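You operate a simulated robot arm through the tools that you are given. There is no shell and no other tool. Be economical: measure what you need, move in short steps, check, and stop when the job is done.

Carry out the task below with a simulated robot arm. There is one attempt and no reset: what you move stays moved.

## Task
Divide the open mould with the plate that the card names, clip it and close up.
Fine: yellow-dot slot; the orange clip moves over from the red end plate; wall up, both latches over.

Only the result counts: the job must be done as asked and must still hold three seconds after the hand-in. Knocking over, shifting, dropping, spilling or breaking anything else fails it.

## Robot
A 7-joint arm with a two-finger parallel gripper, fixed in place. Base frame: the origin is at the foot of the arm, x ahead of it, y to its left, z up; the work surface is at about z = 0. Readings come in m, rad, newtons and seconds.
With the tool pointing down near the work surface it reaches from about 0.24 to 0.62 m from the base axis. Its first joint turns from -1.152 to 1.152 rad. Payload 2.6 kg.
The tool frame sits at the grasp point between the pads (the TCP): z along the fingers, y along the line on which they close. The tips reach 0.03 m beyond it. The gripper opens to 0.094 m. The fingers are 0.028 m wide and 0.01 m thick; the gripper's body (0.05 by 0.096 m) begins 0.055 m behind the TCP.
Orientation is that of the tool frame in the base frame, as a unit quaternion [w, x, y, z]. With the fingers straight down and closing along the base's y, the tool's x points along the base's -x, its y along +y and its z along -z.

## Interface
- The arm moves only by the tool drive_tool. Its argument "deltas" is a list of rows, each a list of 3 entries, a list of its own where there are three numbers: the turn, a rotation vector about the tool's x, y, z in rad, then the shift along the tool's x, y, z in m, then the closure in counts, from 0 (fully open) to 255 (shut). In form: [[[wx, wy, wz], [tx, ty, tz], fingers], ...]. A call has 1 to 12 rows; each row is the pose to reach, as a shift and turn from the pose commanded when the call began, along the tool's axes at that moment. A row lasts 0.2 s, in which the tool goes at most 0.05 m and 0.15 rad; a call with a longer step from one row to the next is refused whole, and so is a gripper value outside its range. Where a pose cannot be reached the arm comes as near as it can. A force on the tool above 90 N (or 10 N above the force at the start of the call, whichever is more), or a blocked arm, ends the call early, and 0.2 s more pass. Each finger travels about 0.072 m/s and halts on what it meets, pressing with about 38 N; the grip force reading is that of the motor and also rises with nothing between the fingers. The clock runs only during rows and for 0.2 s after the last one: add rows that repeat a pose to give the fingers time. It gives the time, the measured TCP pose, the force on the tool (base axes), the opening and the grip force at its end, in the units of the frame above (readings bear some noise), with the torque about the TCP (base axes, N m) and any sound that the robot's microphone picked up.
- Cameras (640 x 400 px; columns grow to the right, rows downward): "scene" is fixed at [0.0367, 0.4294, 0.5793]; the picture's right is [-0.78, -0.62, 0.00], its down [-0.27, 0.34, -0.90] and it looks along [0.56, -0.71, -0.44] (base axes); focal length 319 px, centre (320, 200). "wrist" rides on the gripper at [0.076, 0.014, -0.103] in the tool frame; the picture's right is [-0.18, 0.98, 0.00], its down [-0.75, -0.14, -0.64] and it looks along [-0.63, -0.12, 0.77] (tool axes); focal length 243 px, centre (320, 200). There is no depth. A picture from a camera that has moved, and an enlarged one, comes with that camera's place and axes in the base frame and with its lens.
- get_image(camera): a new picture of that camera. It takes no simulated time.
- zoom(camera, box): a new picture of the part [left, top, right, bottom] of that camera's present view, enlarged. It takes no simulated time.
- job_done(): hands the job in; it is judged then, once.

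Work in short steps. Places have to be worked out from the pictures, the camera data and where the tool is seen: move nearer, look again, correct. Check each grasp and each placing, and mend what went wrong. You have 120 turns and 76 pictures in all, those below and enlarged ones among them. Open the gripper and draw the arm clear of the work before you hand the job in, unless the task says otherwise; then end with one line.

The tools are called after "Emit:" as name(argument=value, ...) on one line, values as JSON. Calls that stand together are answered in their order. drive_tool: Moves the arm, as the interface text tells. Its arguments: {"type":"object","properties":{"deltas":{"type":"array"}},"required":["deltas"]} The other tools are called the same way: get_image (camera) takes a picture; zoom (camera, box) takes an enlarged picture of a part of a camera's view; job_done () hands the job in.

At the start:

```text
time: 0.0
ee_pos: [0.292, -0.0491, 0.4705]
tcp_rot: [0.0, 0.001, 1.0, 0.0]
force: [0.8, 0.5, 0.8]
torque: [-0.01, -0.01, -0.01]
grip_width: 0.0939
gripper_force: 0.1
```

scene: 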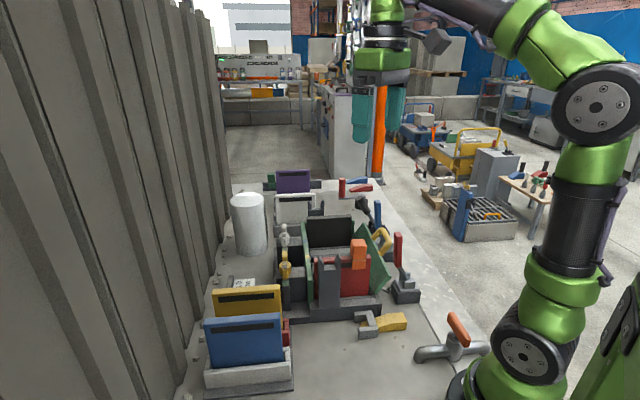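
wrist: 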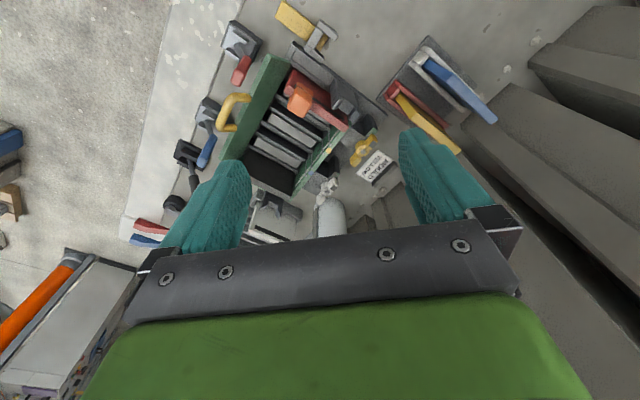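

I start by enlarging the views to read the card and identify the parts.

Emit:
zoom(camera="scene", box=[190, 160, 430, 310])

Emit:
zoom(camera="scene", box=[190, 250, 430, 400])

Emit:
zoom(camera="wrist", box=[220, 40, 400, 152])

Emit:
zoom(camera="wrist", box=[120, 130, 400, 250])

```text
2.67 times, centred on (310, 235) of scene
camera zoom: at [0.0367, 0.4294, 0.5793], right [-0.78, -0.62, 0.0], down [-0.27, 0.34, -0.9], along [0.56, -0.71, -0.44], focal length 851 px, centre (347, 107)
```

zoom: 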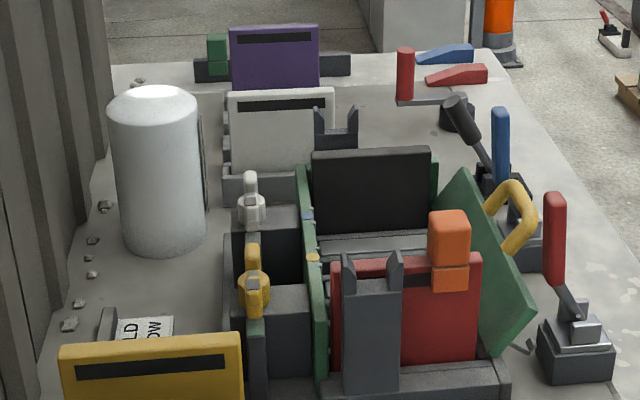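

```text
2.67 times, centred on (310, 325) of scene
camera zoom: at [0.0367, 0.4294, 0.5793], right [-0.78, -0.62, 0.0], down [-0.27, 0.34, -0.9], along [0.56, -0.71, -0.44], focal length 851 px, centre (347, -133)
```

zoom: 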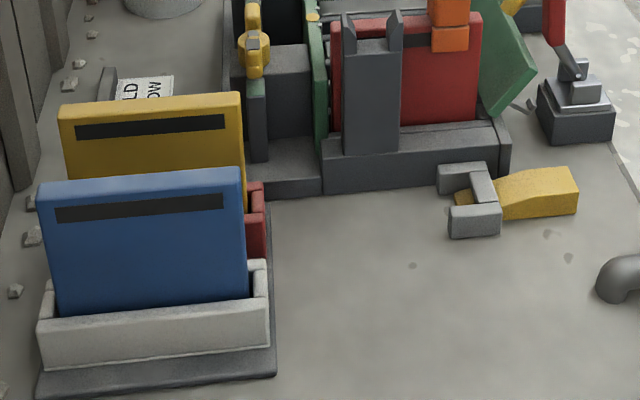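

```text
3.56 times, centred on (310, 96) of wrist
camera zoom: at [0.2154, -0.0351, 0.5732], right [0.18, 0.98, 0.0], down [0.75, -0.14, 0.64], along [0.63, -0.12, -0.77], focal length 863 px, centre (356, 570)
```

zoom: 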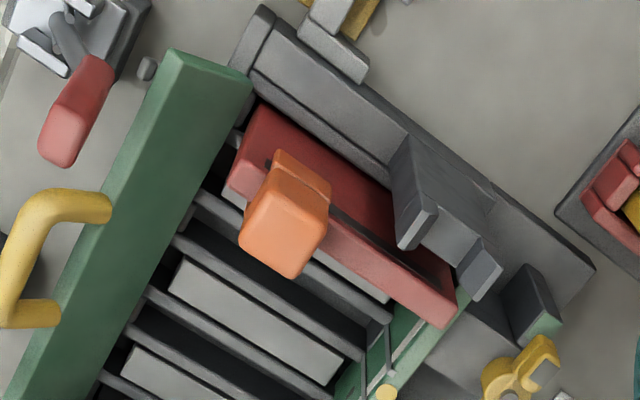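

```text
2.29 times, centred on (260, 190) of wrist
camera zoom: at [0.2154, -0.0351, 0.5732], right [0.18, 0.98, 0.0], down [0.75, -0.14, 0.64], along [0.63, -0.12, -0.77], focal length 555 px, centre (457, 223)
```

zoom: 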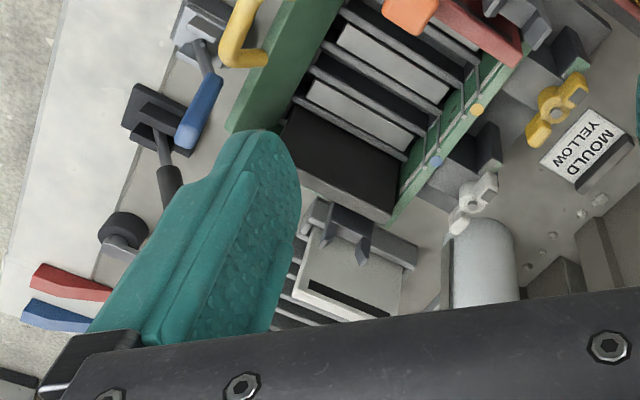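

The card reads "MOULD YELLOW", so the yellow plate in the red holder it is; the mould is turned about 45° and its top is at about z=0.105. I turn the tool 45° and move back to look at the mould squarely.

Emit:
drive_tool(deltas=[[[0, 0, -0.14], [0.01, -0.025, 0.01], 0], [[0, 0, -0.28], [0.02, -0.05, 0.02], 0], [[0, 0, -0.42], [0.03, -0.08, 0.03], 0], [[0, 0, -0.56], [0.035, -0.11, 0.04], 0], [[0, 0, -0.7], [0.04, -0.13, 0.05], 0], [[0, 0, -0.785], [0.04, -0.15, 0.05], 0]])

Emit:
get_image(camera="wrist")

```text
time: 1.4
ee_pos: [0.2527, -0.1977, 0.4191]
tcp_rot: [0.001, -0.384, 0.923, 0.0]
force: [0.1, 0.8, -1.2]
torque: [0.01, -0.02, 0.02]
grip_width: 0.0939
gripper_force: 0.1
```

```text
69 pictures are left
camera wrist: at [0.1884, -0.2413, 0.5223], right [-0.57, 0.82, 0.0], down [0.63, 0.43, 0.64], along [0.53, 0.36, -0.77], focal length 243 px, centre (320, 200)
```

wrist: 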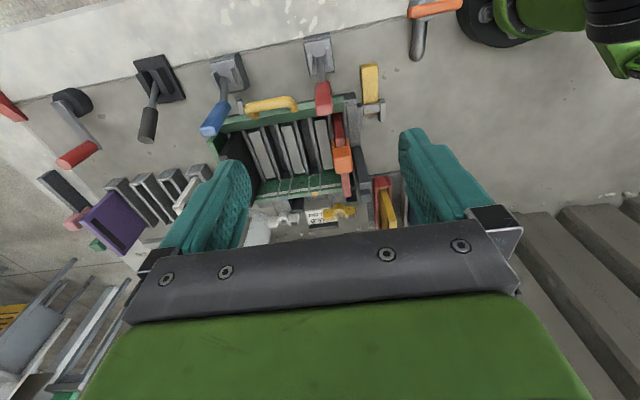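

Emit:
zoom(camera="wrist", box=[190, 30, 400, 160])

Emit:
zoom(camera="wrist", box=[230, 130, 400, 236])

```text
3.05 times, centred on (295, 95) of wrist
camera zoom: at [0.1884, -0.2413, 0.5223], right [-0.57, 0.82, 0.0], down [0.63, 0.43, 0.64], along [0.53, 0.36, -0.77], focal length 739 px, centre (396, 520)
```

zoom: 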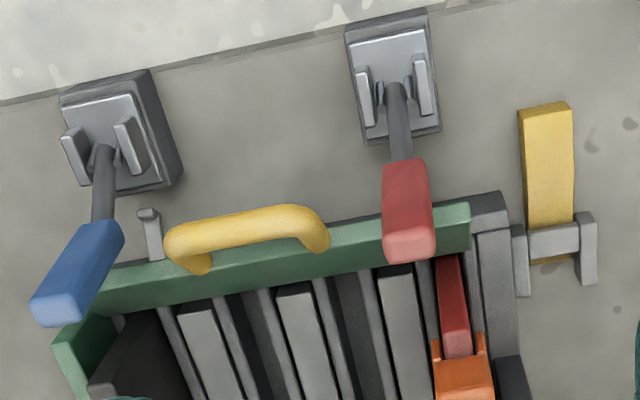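

```text
3.76 times, centred on (315, 183) of wrist
camera zoom: at [0.1884, -0.2413, 0.5223], right [-0.57, 0.82, 0.0], down [0.63, 0.43, 0.64], along [0.53, 0.36, -0.77], focal length 913 px, centre (339, 264)
```

zoom: 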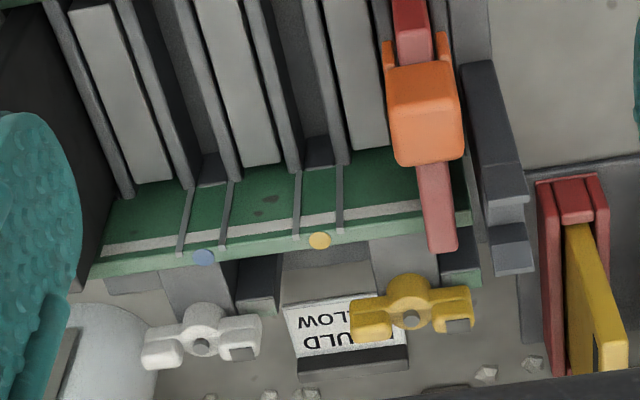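

The mould frame is clear: slots run along tool x, the yellow dot sits near (0.467,-0.066), red plate at −0.07 along the wall, and red/blue levers stand outside the tilted wall. Now I look at the plate holder from closer.

Emit:
drive_tool(deltas=[[[0, 0, 0], [-0.027, 0.027, 0.0], 0], [[0, 0, 0], [-0.055, 0.055, 0.0], 0], [[0, 0, 0], [-0.085, 0.085, 0.01], 0], [[0, 0, 0], [-0.11, 0.11, 0.02], 0], [[0, 0, 0], [-0.14, 0.14, 0.03], 0], [[0, 0, 0], [-0.16, 0.16, 0.04], 0]])

Emit:
get_image(camera="wrist")

```text
time: 2.8
ee_pos: [0.2541, 0.025, 0.3784]
tcp_rot: [0.001, -0.383, 0.924, -0.001]
force: [0.4, -0.1, -0.3]
torque: [-0.03, 0.01, -0.01]
grip_width: 0.0938
gripper_force: 0.0
```

```text
66 pictures are left
camera wrist: at [0.1899, -0.0181, 0.4818], right [-0.56, 0.83, 0.0], down [0.63, 0.43, 0.64], along [0.53, 0.36, -0.77], focal length 243 px, centre (320, 200)
```

wrist: 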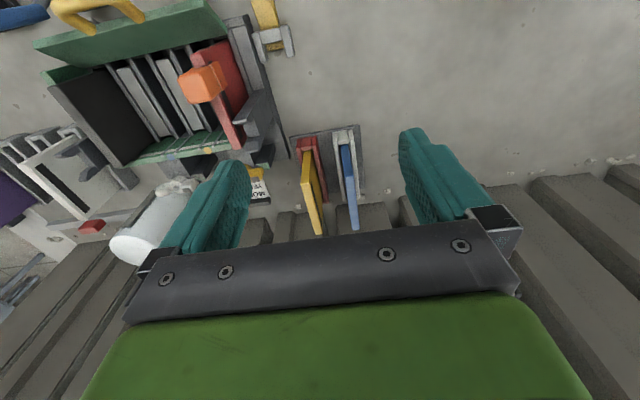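

Emit:
zoom(camera="wrist", box=[230, 110, 400, 240])

Emit:
zoom(camera="wrist", box=[30, 0, 300, 180])

```text
3.08 times, centred on (315, 175) of wrist
camera zoom: at [0.1899, -0.0181, 0.4818], right [-0.56, 0.83, 0.0], down [0.63, 0.43, 0.64], along [0.53, 0.36, -0.77], focal length 746 px, centre (335, 277)
```

zoom: 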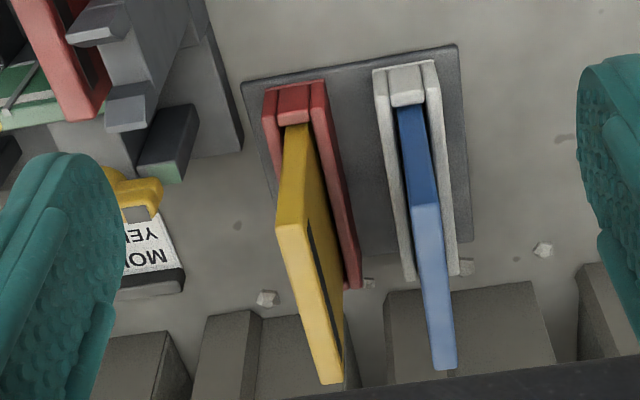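

```text
2.22 times, centred on (165, 90) of wrist
camera zoom: at [0.1899, -0.0181, 0.4818], right [-0.56, 0.83, 0.0], down [0.63, 0.43, 0.64], along [0.53, 0.36, -0.77], focal length 539 px, centre (664, 444)
```

zoom: 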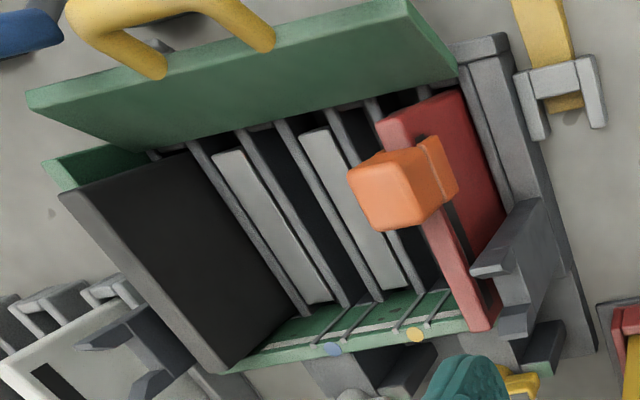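

Yellow plate: top edge from about (0.398,0.096) to (0.491,0.182), z≈0.155, direction ≈43°, blue 0.07 away. I move above its middle at z=0.25 with part-closed fingers and check.

Emit:
drive_tool(deltas=[[[0, 0, 0], [-0.043, -0.011, 0.0], 50], [[0, 0, 0], [-0.086, -0.022, 0.0], 100], [[0, 0, 0], [-0.129, -0.033, 0.03], 100], [[0, 0, 0], [-0.172, -0.044, 0.06], 100], [[0, 0, 0], [-0.2, -0.05, 0.09], 100], [[0, 0, 0], [-0.215, -0.054, 0.128], 100]])

Emit:
get_image(camera="wrist")

Emit:
zoom(camera="scene", box=[160, 200, 360, 400])

```text
refused: row 3 steps farther than a row can; nothing moved
```

```text
63 pictures are left
camera wrist: at [0.1899, -0.0181, 0.4818], right [-0.56, 0.83, 0.0], down [0.63, 0.43, 0.64], along [0.53, 0.36, -0.77], focal length 243 px, centre (320, 200)
```

wrist: 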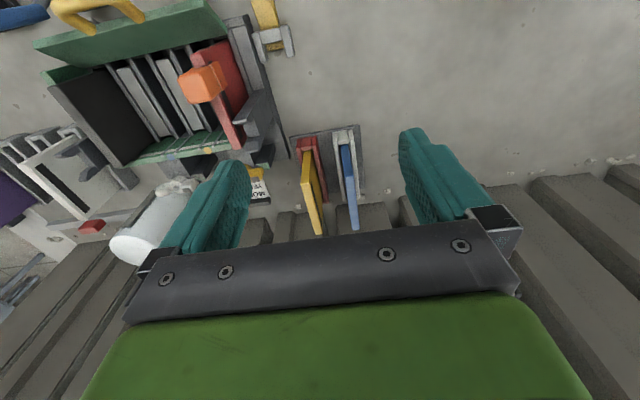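

```text
2.00 times, centred on (260, 300) of scene
camera zoom: at [0.0367, 0.4293, 0.5793], right [-0.78, -0.62, 0.0], down [-0.27, 0.34, -0.9], along [0.56, -0.71, -0.44], focal length 638 px, centre (440, 0)
```

zoom: 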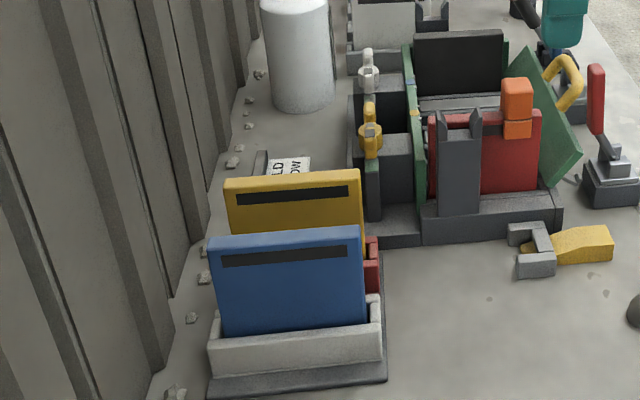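

A row step was too long; I resend it in smaller steps.

Emit:
drive_tool(deltas=[[[0, 0, 0], [-0.035, -0.009, 0.015], 50], [[0, 0, 0], [-0.07, -0.018, 0.03], 100], [[0, 0, 0], [-0.105, -0.027, 0.045], 100], [[0, 0, 0], [-0.14, -0.036, 0.065], 100], [[0, 0, 0], [-0.175, -0.045, 0.085], 100], [[0, 0, 0], [-0.205, -0.052, 0.11], 100], [[0, 0, 0], [-0.215, -0.054, 0.128], 100]])

Emit:
get_image(camera="wrist")

Emit:
zoom(camera="scene", box=[160, 200, 360, 400])

```text
time: 4.4
ee_pos: [0.442, 0.1396, 0.2524]
tcp_rot: [0.001, -0.383, 0.924, 0.0]
force: [1.2, 0.0, -0.4]
torque: [0.0, -0.01, -0.02]
grip_width: 0.0575
gripper_force: 0.1
```

```text
61 pictures are left
camera wrist: at [0.3789, 0.0966, 0.3564], right [-0.57, 0.82, 0.0], down [0.63, 0.43, 0.64], along [0.53, 0.36, -0.77], focal length 243 px, centre (320, 200)
```

wrist: 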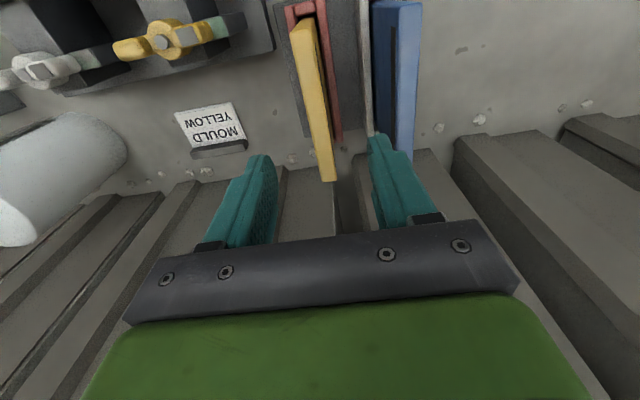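

```text
2.00 times, centred on (260, 300) of scene
camera zoom: at [0.0367, 0.4294, 0.5793], right [-0.78, -0.62, 0.0], down [-0.27, 0.34, -0.9], along [0.56, -0.71, -0.44], focal length 638 px, centre (440, 0)
```

zoom: 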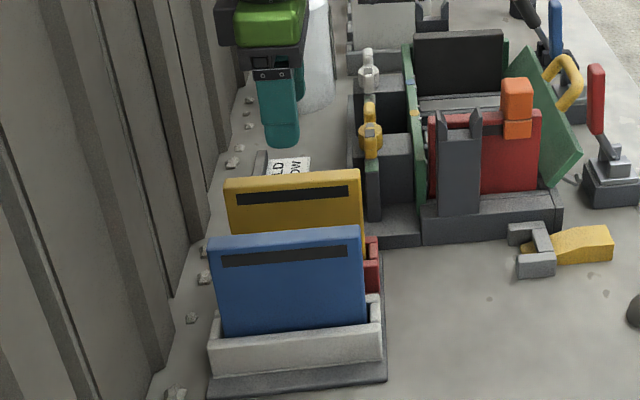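

The card clearly reads MOULD YELLOW. The plate's top middle is at (0.4445,0.138), angle 42°; I turn 0.05 rad, descend to z≈0.141 and check before gripping.

Emit:
drive_tool(deltas=[[[0, 0, 0.05], [-0.0007, -0.003, 0.0], 100], [[0, 0, 0.05], [-0.0007, -0.003, 0.035], 100], [[0, 0, 0.05], [-0.0007, -0.003, 0.07], 100], [[0, 0, 0.05], [-0.0007, -0.003, 0.095], 100], [[0, 0, 0.05], [-0.0007, -0.003, 0.111], 100]])

Emit:
zoom(camera="scene", box=[180, 200, 340, 360])

Emit:
get_image(camera="wrist")

```text
time: 5.6
ee_pos: [0.4448, 0.1391, 0.1415]
tcp_rot: [0.001, -0.36, 0.933, 0.0]
force: [0.9, 0.2, 0.1]
torque: [0.0, 0.03, 0.02]
grip_width: 0.057
gripper_force: 0.1
```

```text
2.50 times, centred on (260, 280) of scene
camera zoom: at [0.0367, 0.4294, 0.5793], right [-0.78, -0.62, 0.0], down [-0.27, 0.34, -0.9], along [0.56, -0.71, -0.44], focal length 798 px, centre (470, 0)
```

zoom: 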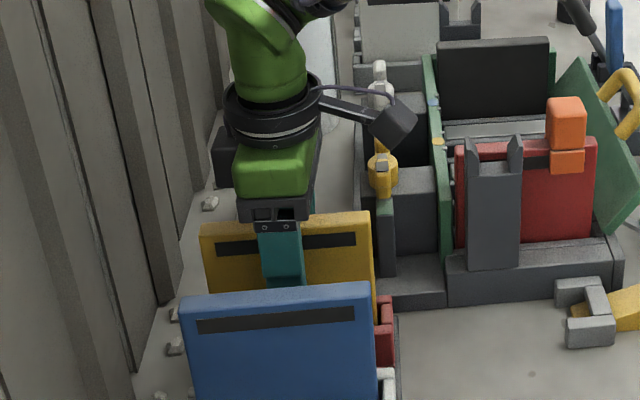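

```text
58 pictures are left
camera wrist: at [0.3786, 0.0982, 0.2446], right [-0.52, 0.85, 0.0], down [0.65, 0.4, 0.64], along [0.55, 0.34, -0.77], focal length 243 px, centre (320, 200)
```

wrist: 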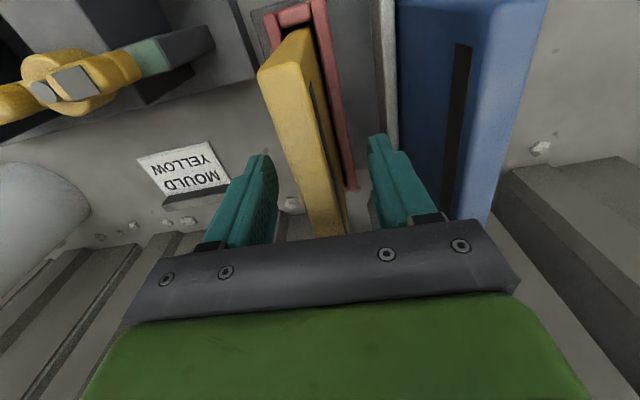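

The fingers straddle the plate with blue clear. I close, give the motor time, and read the width.

Emit:
drive_tool(deltas=[[[0, 0, 0], [0, 0, 0], 200], [[0, 0, 0], [0, 0, 0], 255], [[0, 0, 0], [0, 0, 0], 255], [[0, 0, 0], [0, 0, 0], 255]])

```text
time: 6.6
ee_pos: [0.4452, 0.1385, 0.1417]
tcp_rot: [0.001, -0.36, 0.933, -0.001]
force: [1.7, 0.9, -0.6]
torque: [0.04, -0.08, 0.24]
grip_width: 0.0205
gripper_force: 37.8
```

Gripped at 20 mm. I lift straight up 0.16 m.

Emit:
drive_tool(deltas=[[[0, 0, 0], [0, 0, -0.015], 255], [[0, 0, 0], [0, 0, -0.04], 255], [[0, 0, 0], [0, 0, -0.075], 255], [[0, 0, 0], [0, 0, -0.11], 255], [[0, 0, 0], [0, 0, -0.145], 255], [[0, 0, 0], [0, 0, -0.175], 255]])

Emit:
get_image(camera="scene")

Emit:
get_image(camera="wrist")

```text
time: 8.0
ee_pos: [0.4462, 0.141, 0.3193]
tcp_rot: [-0.001, -0.36, 0.933, -0.001]
force: [1.3, 0.6, -3.1]
torque: [0.01, 0.0, -0.04]
grip_width: 0.0203
gripper_force: 37.8
```

```text
57 pictures are left
```

scene: 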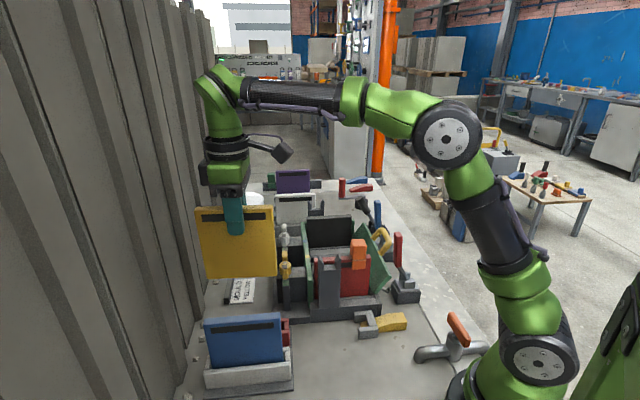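

```text
56 pictures are left
camera wrist: at [0.3803, 0.1007, 0.422], right [-0.52, 0.85, 0.0], down [0.65, 0.4, 0.64], along [0.55, 0.34, -0.77], focal length 243 px, centre (320, 200)
```

wrist: 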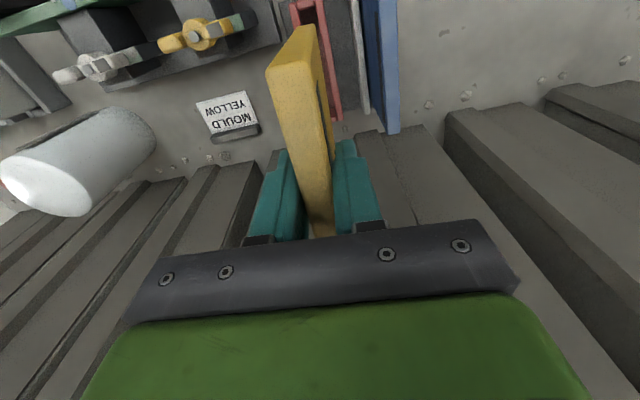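

The plate hangs square, about 0.125 m tall, bottom ≈0.21. I carry it over the yellow-dot slot at the same height, turning back to 45°.

Emit:
drive_tool(deltas=[[[0, 0, 0], [0.028, -0.0245, 0], 255], [[0, 0, -0.02], [0.056, -0.049, 0], 255], [[0, 0, -0.04], [0.084, -0.0734, 0], 255], [[0, 0, -0.055], [0.112, -0.098, 0], 255], [[0, 0, -0.055], [0.14, -0.1224, 0], 255], [[0, 0, -0.055], [0.168, -0.147, 0], 255], [[0, 0, -0.055], [0.196, -0.1713, 0], 255], [[0, 0, -0.055], [0.196, -0.1713, 0], 255]])

Emit:
get_image(camera="wrist")

Emit:
zoom(camera="scene", box=[240, 160, 440, 320])

```text
time: 9.8
ee_pos: [0.412, -0.1211, 0.3174]
tcp_rot: [0.001, -0.385, 0.923, 0.0]
force: [0.9, -1.1, -3.3]
torque: [0.02, 0.01, -0.01]
grip_width: 0.0206
gripper_force: 37.5
```

```text
55 pictures are left
camera wrist: at [0.3485, -0.1641, 0.4211], right [-0.57, 0.82, 0.0], down [0.63, 0.44, 0.64], along [0.53, 0.37, -0.77], focal length 243 px, centre (320, 200)
```

wrist: 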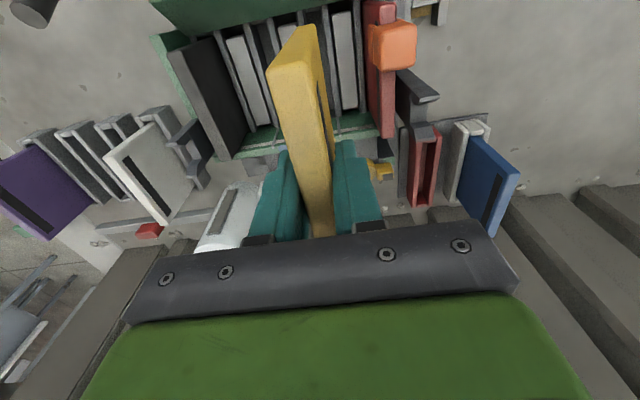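

```text
2.50 times, centred on (340, 240) of scene
camera zoom: at [0.0367, 0.4293, 0.5793], right [-0.78, -0.62, 0.0], down [-0.27, 0.34, -0.9], along [0.56, -0.71, -0.44], focal length 798 px, centre (270, 100)
```

zoom: 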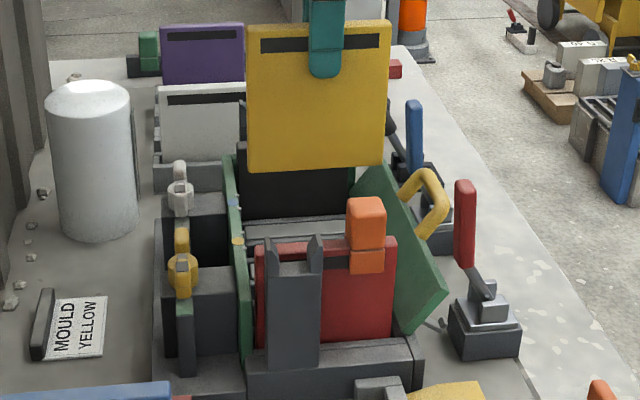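

The plate hangs over the mould. I zoom in on the ribs and dots to refine the slot line.

Emit:
zoom(camera="wrist", box=[180, 0, 440, 170])

```text
2.35 times, centred on (310, 85) of wrist
camera zoom: at [0.3485, -0.1641, 0.4211], right [-0.57, 0.82, 0.0], down [0.63, 0.44, 0.64], along [0.53, 0.37, -0.77], focal length 571 px, centre (344, 471)
```

zoom: 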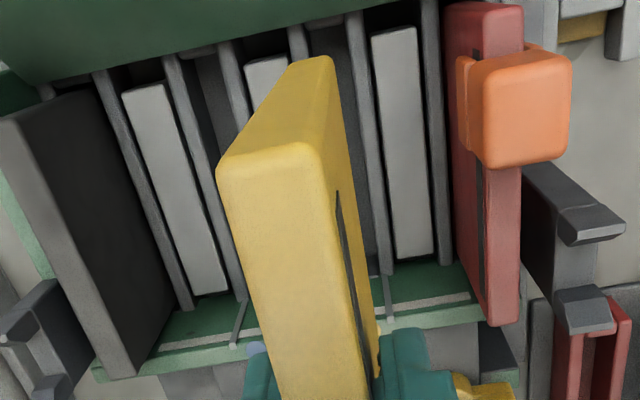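

Slot gap looks only about 2 mm wider than the plate, so I will servo visually: lower until the plate bottom is just above the wall tops, then compare with the ridges.

Emit:
drive_tool(deltas=[[[0, 0, 0], [-0.003, 0, 0.03], 255], [[0, 0, 0], [-0.005, 0, 0.06], 255], [[0, 0, 0], [-0.005, 0, 0.085], 255], [[0, 0, 0], [-0.005, 0, 0.09], 255]])

Emit:
zoom(camera="wrist", box=[180, 0, 440, 170])

Emit:
zoom(camera="scene", box=[270, 190, 430, 310])

```text
time: 10.8
ee_pos: [0.4188, -0.119, 0.23]
tcp_rot: [0.003, -0.383, 0.924, -0.004]
force: [-11.0, -8.8, 31.5]
torque: [0.7, -0.32, 0.04]
grip_width: 0.0205
gripper_force: 38.5
```

```text
2.35 times, centred on (310, 85) of wrist
camera zoom: at [0.3533, -0.1611, 0.3329], right [-0.57, 0.82, -0.01], down [0.63, 0.44, 0.65], along [0.54, 0.36, -0.76], focal length 571 px, centre (344, 471)
```

zoom: 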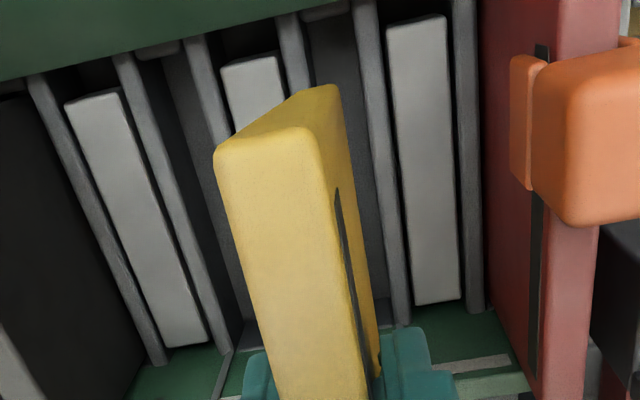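

```text
3.33 times, centred on (350, 250) of scene
camera zoom: at [0.0365, 0.4294, 0.5793], right [-0.78, -0.62, 0.0], down [-0.27, 0.34, -0.9], along [0.56, -0.71, -0.43], focal length 1064 px, centre (220, 33)
```

zoom: 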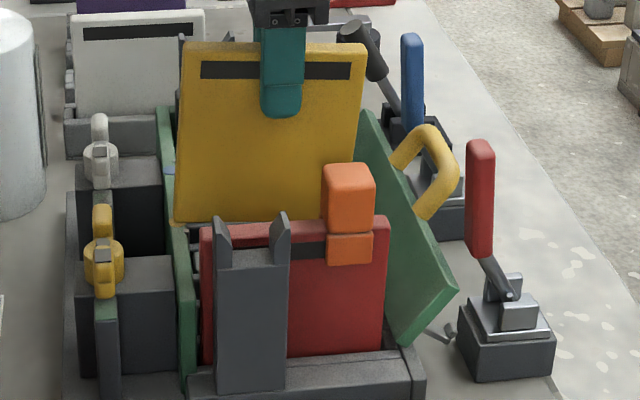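

Contact at 31 N: the far end of the plate landed on the fixed-wall top, so I need ~6 mm towards the hinged side. I lift 2 cm and re-read the pose.

Emit:
drive_tool(deltas=[[[0, 0, 0], [0.0, 0, -0.01], 255], [[0, 0, 0], [0.006, 0.0, -0.02], 255], [[0, 0, 0], [0.006, 0.0, -0.02], 255]])

Emit:
zoom(camera="wrist", box=[220, 0, 400, 120])

```text
time: 11.6
ee_pos: [0.4129, -0.1199, 0.2449]
tcp_rot: [0.0, -0.386, 0.923, 0.001]
force: [0.6, -0.3, -3.1]
torque: [0.0, 0.01, 0.04]
grip_width: 0.02
gripper_force: 38.0
```

```text
3.33 times, centred on (310, 60) of wrist
camera zoom: at [0.3494, -0.1637, 0.3487], right [-0.57, 0.82, 0.0], down [0.63, 0.44, 0.64], along [0.53, 0.37, -0.77], focal length 809 px, centre (353, 667)
```

zoom: 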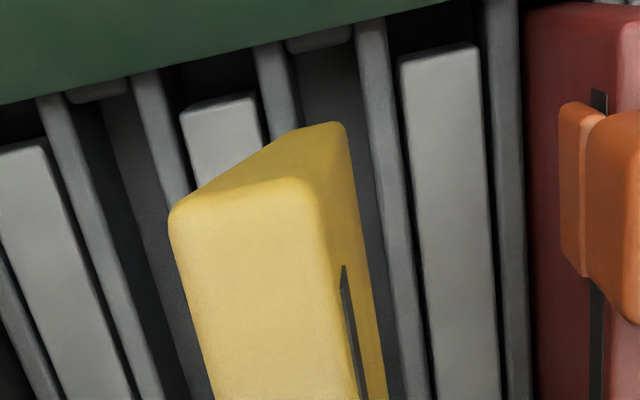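

TCP is now at U≈0.3767 (along-wall coordinate); several slot estimates average 0.3746. I shift 2 mm towards red and go down gently.

Emit:
drive_tool(deltas=[[[0, 0, 0], [0.0, 0.002, 0.0], 255], [[0, 0, 0], [0.0, 0.002, 0.01], 255], [[0, 0, 0], [0.0, 0.002, 0.018], 255], [[0, 0, 0], [0.0, 0.002, 0.024], 255], [[0, 0, 0], [0.0, 0.002, 0.03], 255]])

Emit:
zoom(camera="wrist", box=[220, 0, 400, 120])

```text
time: 12.8
ee_pos: [0.4122, -0.1228, 0.2187]
tcp_rot: [0.001, -0.384, 0.923, -0.004]
force: [-11.0, -11.8, 31.1]
torque: [0.6, -0.43, 0.08]
grip_width: 0.0205
gripper_force: 37.8
```

```text
3.33 times, centred on (310, 60) of wrist
camera zoom: at [0.3479, -0.1653, 0.3214], right [-0.57, 0.82, -0.01], down [0.63, 0.44, 0.64], along [0.53, 0.36, -0.77], focal length 809 px, centre (353, 667)
```

zoom: 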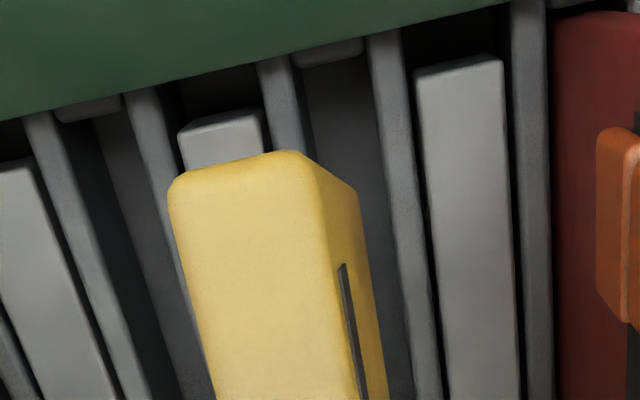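

Contact again with a push towards the hinged side: the far end is still catching the fixed wall and the plate seems to have pitched slightly in the grip. I lift and look.

Emit:
drive_tool(deltas=[[[0, 0, 0], [0.0, 0, -0.01], 255], [[0, 0, 0], [0.004, 0.0, -0.03], 255], [[0, 0, 0], [0.004, 0.0, -0.04], 255], [[0, 0, 0], [0.004, 0.0, -0.04], 255]])

Emit:
zoom(camera="scene", box=[270, 170, 430, 290])

Emit:
zoom(camera="wrist", box=[180, 0, 440, 170])

```text
time: 13.8
ee_pos: [0.4089, -0.1216, 0.2552]
tcp_rot: [0.0, -0.385, 0.923, -0.001]
force: [0.0, 0.2, -4.0]
torque: [-0.03, 0.05, -0.01]
grip_width: 0.0201
gripper_force: 38.3
```

```text
3.33 times, centred on (350, 230) of scene
camera zoom: at [0.0367, 0.4294, 0.5793], right [-0.78, -0.62, 0.0], down [-0.27, 0.34, -0.9], along [0.56, -0.71, -0.44], focal length 1064 px, centre (220, 100)
```

zoom: 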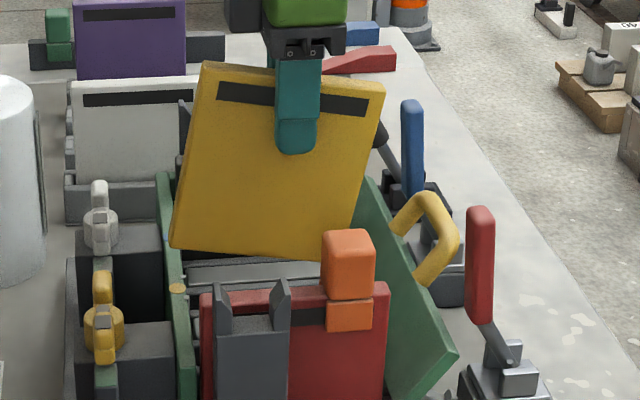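

```text
2.35 times, centred on (310, 85) of wrist
camera zoom: at [0.3459, -0.1662, 0.3583], right [-0.57, 0.82, 0.0], down [0.63, 0.44, 0.64], along [0.53, 0.37, -0.77], focal length 571 px, centre (344, 471)
```

zoom: 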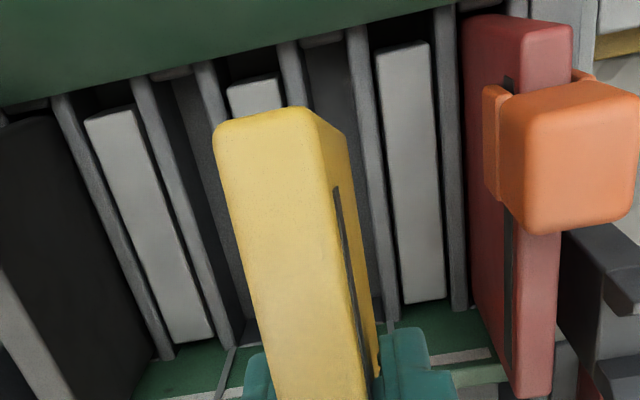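

The plate has turned about 0.122 rad in the grip (far side up). I tilt the tool by +0.122 about its y to level it, set w≈0.079, and check in the scene view.

Emit:
drive_tool(deltas=[[[0, 0.06, 0], [-0.001, 0, 0], 255], [[0, 0.122, 0], [-0.001, 0.0, 0], 255], [[0, 0.122, 0], [-0.001, 0.0, 0], 255]])

Emit:
zoom(camera="scene", box=[270, 170, 430, 290])

```text
time: 14.6
ee_pos: [0.409, -0.1206, 0.2563]
tcp_rot: [-0.056, -0.385, 0.921, -0.024]
force: [-0.5, 0.1, -3.3]
torque: [0.0, 0.03, -0.01]
grip_width: 0.0202
gripper_force: 37.6
```

```text
3.33 times, centred on (350, 230) of scene
camera zoom: at [0.0367, 0.4294, 0.5793], right [-0.78, -0.62, 0.0], down [-0.27, 0.34, -0.9], along [0.56, -0.71, -0.44], focal length 1064 px, centre (220, 100)
```

zoom: 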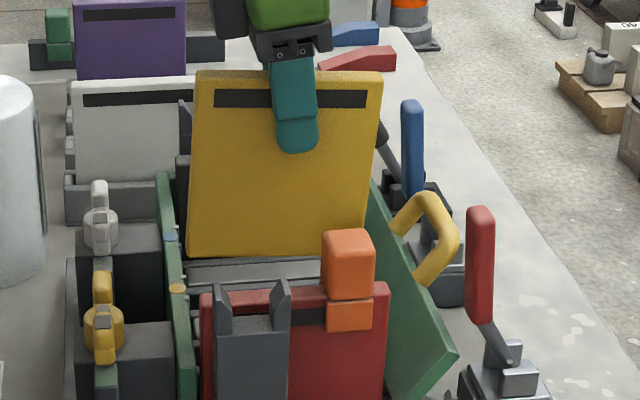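

Level now; in the scene view the plate's far bottom edge lines up with the wall's inner edge, so I shift 3.5 mm to the hinged side and go down slowly along base z.

Emit:
drive_tool(deltas=[[[0, 0, 0], [0.0035, 0, 0.0004], 255], [[0, 0, 0], [0.0011, 0.0, 0.0203], 255], [[0, 0, 0], [-0.0002, 0, 0.0302], 255], [[0, 0, 0], [-0.001, 0, 0.0371], 255], [[0, 0, 0], [-0.0019, 0, 0.0441], 255]])

Emit:
zoom(camera="scene", box=[270, 190, 430, 310])

Emit:
zoom(camera="wrist", box=[180, 0, 440, 170])

```text
time: 15.8
ee_pos: [0.4078, -0.1236, 0.2119]
tcp_rot: [-0.055, -0.384, 0.921, -0.023]
force: [-0.3, 0.2, -4.6]
torque: [0.01, -0.02, 0.0]
grip_width: 0.02
gripper_force: 37.9
```

```text
3.33 times, centred on (350, 250) of scene
camera zoom: at [0.0367, 0.4294, 0.5793], right [-0.78, -0.62, 0.0], down [-0.27, 0.34, -0.9], along [0.56, -0.71, -0.44], focal length 1064 px, centre (220, 33)
```

zoom: 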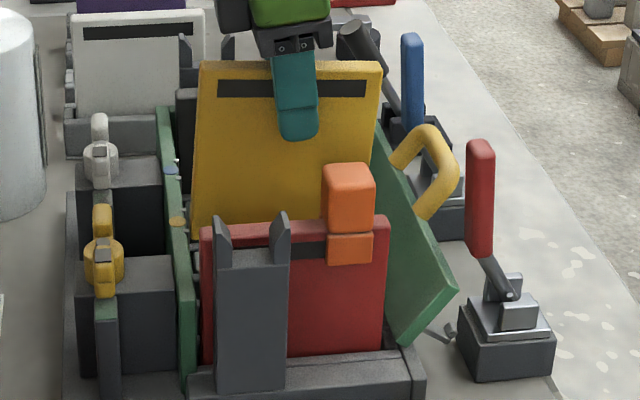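

```text
2.35 times, centred on (310, 85) of wrist
camera zoom: at [0.354, -0.1579, 0.3235], right [-0.57, 0.82, -0.02], down [0.68, 0.49, 0.55], along [0.46, 0.3, -0.84], focal length 571 px, centre (344, 471)
```

zoom: 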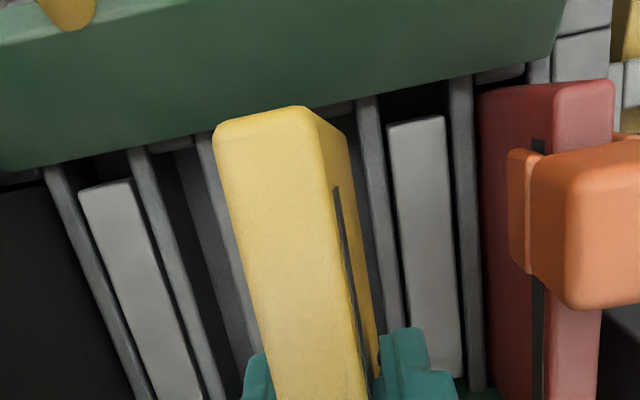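

The plate is below the wall top with no contact. I continue down 2 cm with 1 mm correction towards red.

Emit:
drive_tool(deltas=[[[0, 0, 0], [0, 0.001, 0], 255], [[0, 0, 0], [-0.0008, 0.001, 0.007], 255], [[0, 0, 0], [-0.0016, 0.001, 0.0135], 255], [[0, 0, 0], [-0.0024, 0.001, 0.02], 255]])

```text
time: 16.8
ee_pos: [0.4066, -0.122, 0.1914]
tcp_rot: [-0.056, -0.384, 0.921, -0.023]
force: [0.1, -0.6, -3.0]
torque: [-0.01, -0.01, -0.01]
grip_width: 0.02
gripper_force: 38.2
```

No contact yet; another 2 cm.

Emit:
drive_tool(deltas=[[[0, 0, 0], [-0.0008, 0, 0.007], 255], [[0, 0, 0], [-0.0016, 0, 0.0135], 255], [[0, 0, 0], [-0.0024, 0, 0.02], 255]])

Emit:
zoom(camera="wrist", box=[180, 0, 440, 170])

Emit:
zoom(camera="scene", box=[270, 190, 430, 310])

```text
time: 17.6
ee_pos: [0.4068, -0.123, 0.1717]
tcp_rot: [-0.056, -0.385, 0.921, -0.023]
force: [-0.3, 0.1, -3.2]
torque: [-0.01, 0.04, 0.01]
grip_width: 0.0201
gripper_force: 38.3
```

```text
2.35 times, centred on (310, 85) of wrist
camera zoom: at [0.3529, -0.157, 0.2823], right [-0.57, 0.82, -0.02], down [0.68, 0.49, 0.55], along [0.46, 0.3, -0.84], focal length 571 px, centre (344, 471)
```

zoom: 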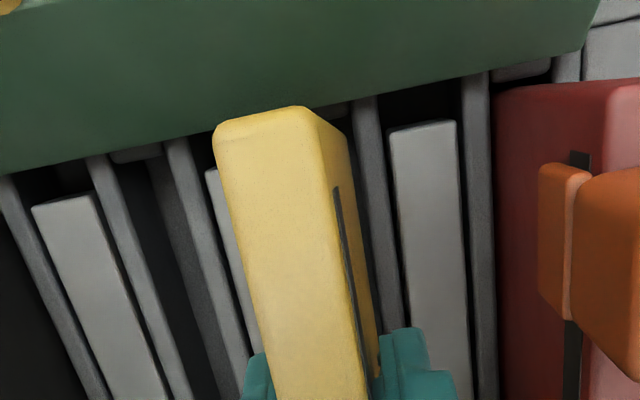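

```text
3.33 times, centred on (350, 250) of scene
camera zoom: at [0.0367, 0.4294, 0.5793], right [-0.78, -0.62, 0.0], down [-0.27, 0.34, -0.9], along [0.56, -0.71, -0.44], focal length 1064 px, centre (220, 33)
```

zoom: 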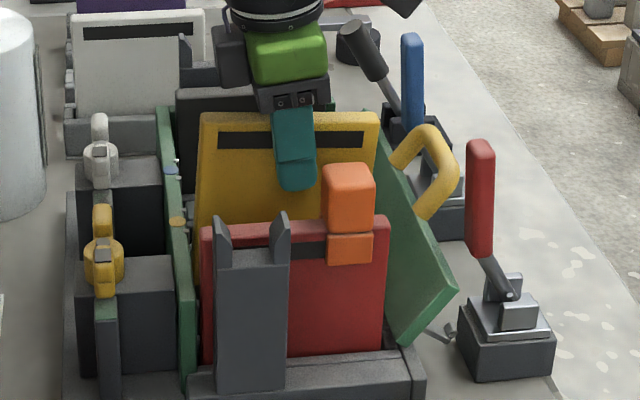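

Going in freely; I continue down another 2.5 cm, watching force.

Emit:
drive_tool(deltas=[[[0, 0, 0], [-0.0008, 0, 0.007], 255], [[0, 0, 0], [-0.0016, 0, 0.0135], 255], [[0, 0, 0], [-0.0024, 0, 0.02], 255]])

```text
time: 18.4
ee_pos: [0.4076, -0.1226, 0.1509]
tcp_rot: [-0.056, -0.384, 0.921, -0.023]
force: [-0.2, -0.3, -3.8]
torque: [-0.02, -0.04, 0.0]
grip_width: 0.0202
gripper_force: 38.1
```

Still free. Smaller steps now towards the floor.

Emit:
drive_tool(deltas=[[[0, 0, 0], [-0.0006, 0, 0.005], 255], [[0, 0, 0], [-0.0012, 0, 0.01], 255], [[0, 0, 0], [-0.0012, 0, 0.01], 255]])

Emit:
zoom(camera="scene", box=[270, 190, 430, 310])

```text
time: 19.2
ee_pos: [0.4071, -0.1225, 0.1423]
tcp_rot: [-0.056, -0.383, 0.922, -0.024]
force: [-0.8, -0.5, -4.1]
torque: [0.0, 0.04, -0.01]
grip_width: 0.0202
gripper_force: 38.1
```

```text
3.33 times, centred on (350, 250) of scene
camera zoom: at [0.0367, 0.4294, 0.5793], right [-0.78, -0.62, 0.0], down [-0.27, 0.34, -0.9], along [0.56, -0.71, -0.44], focal length 1064 px, centre (220, 33)
```

zoom: 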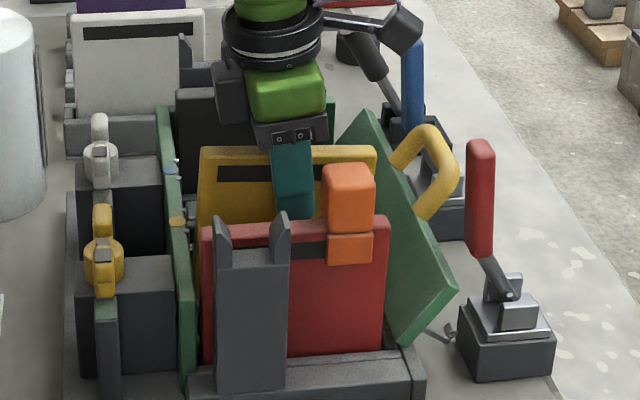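

Top edge about 0.155, red's is ~0.145. A few more millimetres until it seats.

Emit:
drive_tool(deltas=[[[0, 0, 0], [-0.0004, 0, 0.004], 255], [[0, 0, 0], [-0.001, 0, 0.008], 255], [[0, 0, 0], [-0.0014, 0, 0.012], 255], [[0, 0, 0], [-0.0014, 0, 0.012], 255]])

```text
time: 20.2
ee_pos: [0.4083, -0.1233, 0.1307]
tcp_rot: [-0.055, -0.384, 0.921, -0.024]
force: [0.0, 1.0, -3.8]
torque: [0.0, -0.01, 0.0]
grip_width: 0.0202
gripper_force: 38.3
```

Still free; keep lowering gently.

Emit:
drive_tool(deltas=[[[0, 0, 0], [-0.0004, 0, 0.003], 255], [[0, 0, 0], [-0.0007, 0, 0.006], 255], [[0, 0, 0], [-0.0007, 0, 0.006], 255]])

Emit:
zoom(camera="scene", box=[270, 190, 430, 310])

Emit:
zoom(camera="wrist", box=[180, 0, 440, 170])

```text
time: 21.0
ee_pos: [0.4091, -0.1208, 0.1273]
tcp_rot: [-0.051, -0.386, 0.921, -0.026]
force: [10.0, 10.6, 31.9]
torque: [-0.26, 0.51, -0.07]
grip_width: 0.0205
gripper_force: 38.2
```

```text
3.33 times, centred on (350, 250) of scene
camera zoom: at [0.0365, 0.4294, 0.5793], right [-0.78, -0.62, 0.0], down [-0.27, 0.34, -0.9], along [0.56, -0.71, -0.43], focal length 1064 px, centre (220, 33)
```

zoom: 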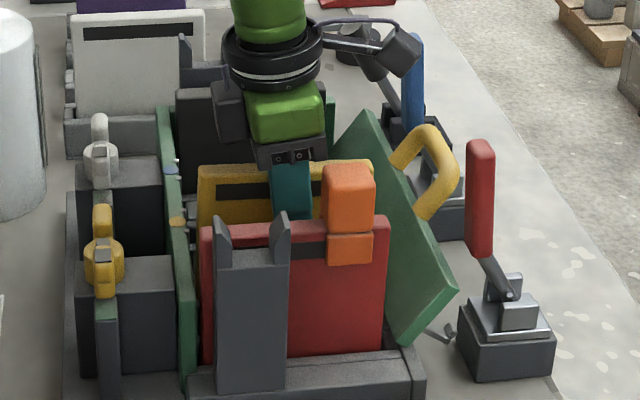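

```text
2.35 times, centred on (310, 85) of wrist
camera zoom: at [0.3529, -0.1566, 0.2376], right [-0.57, 0.82, -0.03], down [0.67, 0.49, 0.55], along [0.47, 0.3, -0.83], focal length 571 px, centre (344, 471)
```

zoom: 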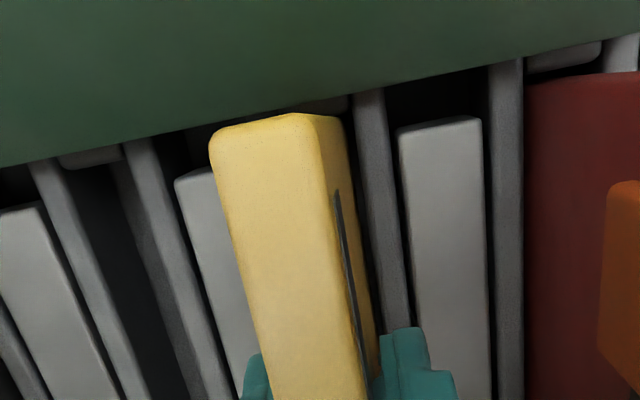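

Contact near the hinged end with the plate top level with the red plate's (within ~1–2 mm). I ease 2 mm back towards the fixed wall and press lightly again.

Emit:
drive_tool(deltas=[[[0, 0, 0], [0, 0, -0.003], 255], [[0, 0, 0], [-0.002, 0, -0.003], 255], [[0, 0, 0], [-0.0023, 0, 0.0], 255], [[0, 0, 0], [-0.0023, 0, 0.0], 255]])

```text
time: 22.0
ee_pos: [0.4094, -0.1228, 0.1252]
tcp_rot: [-0.055, -0.384, 0.921, -0.024]
force: [5.5, 7.9, 28.3]
torque: [-0.4, 0.74, -0.1]
grip_width: 0.0202
gripper_force: 38.3
```

Contact load is now mostly vertical, i.e. it stands on the floor. I open partway and let it settle.

Emit:
drive_tool(deltas=[[[0, 0, 0], [0, 0, 0], 200], [[0, 0, 0], [0, 0, 0], 130], [[0, 0, 0], [0, 0, 0], 110], [[0, 0, 0], [0, 0, 0], 110]])

Emit:
zoom(camera="scene", box=[270, 190, 430, 310])

Emit:
zoom(camera="wrist", box=[180, 0, 440, 170])

```text
time: 23.0
ee_pos: [0.4084, -0.1204, 0.1232]
tcp_rot: [-0.055, -0.385, 0.921, -0.024]
force: [-0.3, 0.4, 0.2]
torque: [0.03, 0.02, 0.01]
grip_width: 0.0536
gripper_force: 0.1
```

```text
3.33 times, centred on (350, 250) of scene
camera zoom: at [0.0367, 0.4294, 0.5793], right [-0.78, -0.62, 0.0], down [-0.27, 0.34, -0.9], along [0.56, -0.71, -0.44], focal length 1064 px, centre (220, 33)
```

zoom: 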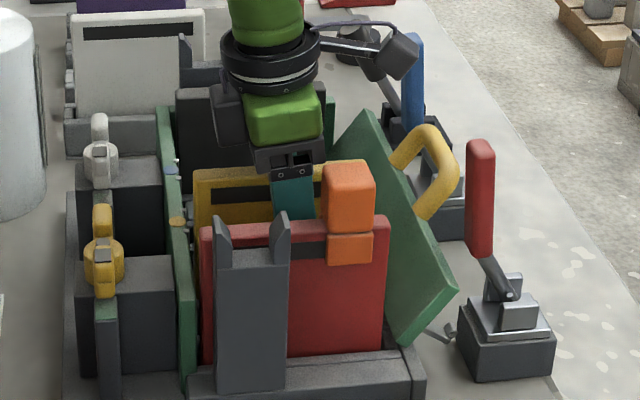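

```text
2.35 times, centred on (310, 85) of wrist
camera zoom: at [0.3541, -0.1559, 0.2354], right [-0.57, 0.82, -0.02], down [0.68, 0.49, 0.55], along [0.46, 0.3, -0.84], focal length 571 px, centre (344, 471)
```

zoom: 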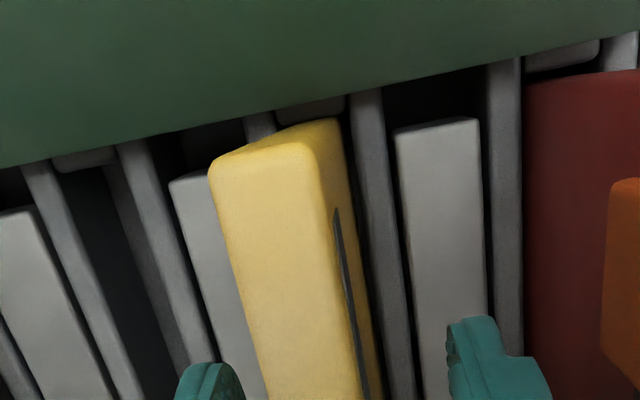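

The plate settled level, top at the same height as the red one, between its ribs. I withdraw upward and level the tool, then look at the clip.

Emit:
drive_tool(deltas=[[[0, 0, 0], [0.0024, 0, -0.02], 110], [[0, 0, 0], [0.0061, 0, -0.05], 110], [[0, 0, 0], [0.0097, 0, -0.08], 110], [[0, -0.06, 0], [0.0146, 0, -0.119], 110], [[0, -0.122, 0], [0.0146, 0, -0.119], 110], [[0, -0.122, 0], [0.0446, 0.03, -0.109], 60], [[0, -0.122, 0], [0.0746, 0.05, -0.105], 60]])

Emit:
get_image(camera="wrist")

Emit:
zoom(camera="scene", box=[270, 200, 430, 320])

```text
time: 24.6
ee_pos: [0.3264, -0.1305, 0.2353]
tcp_rot: [0.002, -0.384, 0.923, -0.001]
force: [0.4, 0.2, -0.3]
torque: [-0.03, -0.04, 0.01]
grip_width: 0.0719
gripper_force: 0.1
```

```text
36 pictures are left
camera wrist: at [0.2636, -0.1749, 0.3383], right [-0.57, 0.82, 0.0], down [0.63, 0.44, 0.64], along [0.53, 0.37, -0.77], focal length 243 px, centre (320, 200)
```

wrist: 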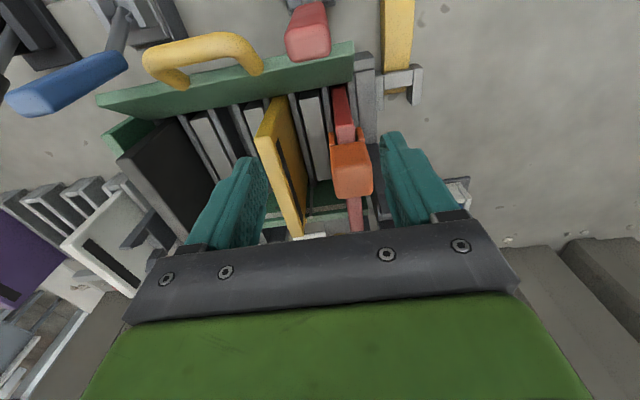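

```text
3.33 times, centred on (350, 260) of scene
camera zoom: at [0.0367, 0.4294, 0.5793], right [-0.78, -0.62, 0.0], down [-0.27, 0.34, -0.9], along [0.56, -0.71, -0.44], focal length 1064 px, centre (220, 0)
```

zoom: 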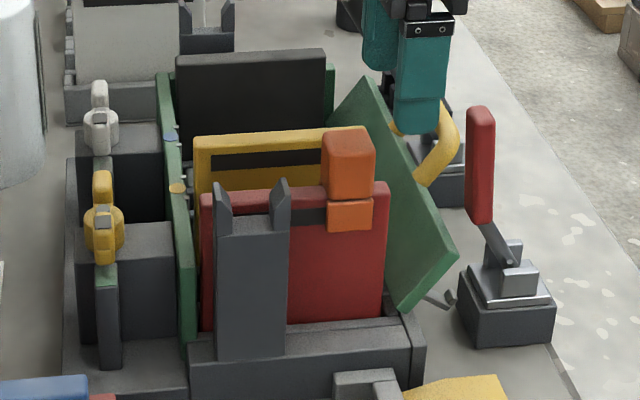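

The yellow plate stands flush between its ribs, same height as red. I zoom on the clip to size its grasp.

Emit:
zoom(camera="wrist", box=[230, 70, 410, 240])

```text
2.35 times, centred on (320, 155) of wrist
camera zoom: at [0.2636, -0.1749, 0.3383], right [-0.57, 0.82, 0.0], down [0.63, 0.44, 0.64], along [0.53, 0.37, -0.77], focal length 571 px, centre (320, 306)
```

zoom: 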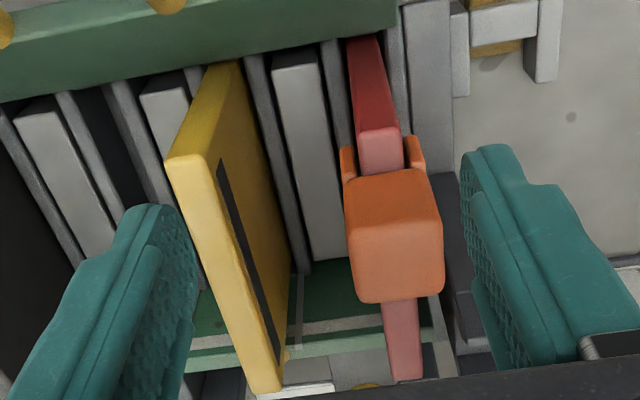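

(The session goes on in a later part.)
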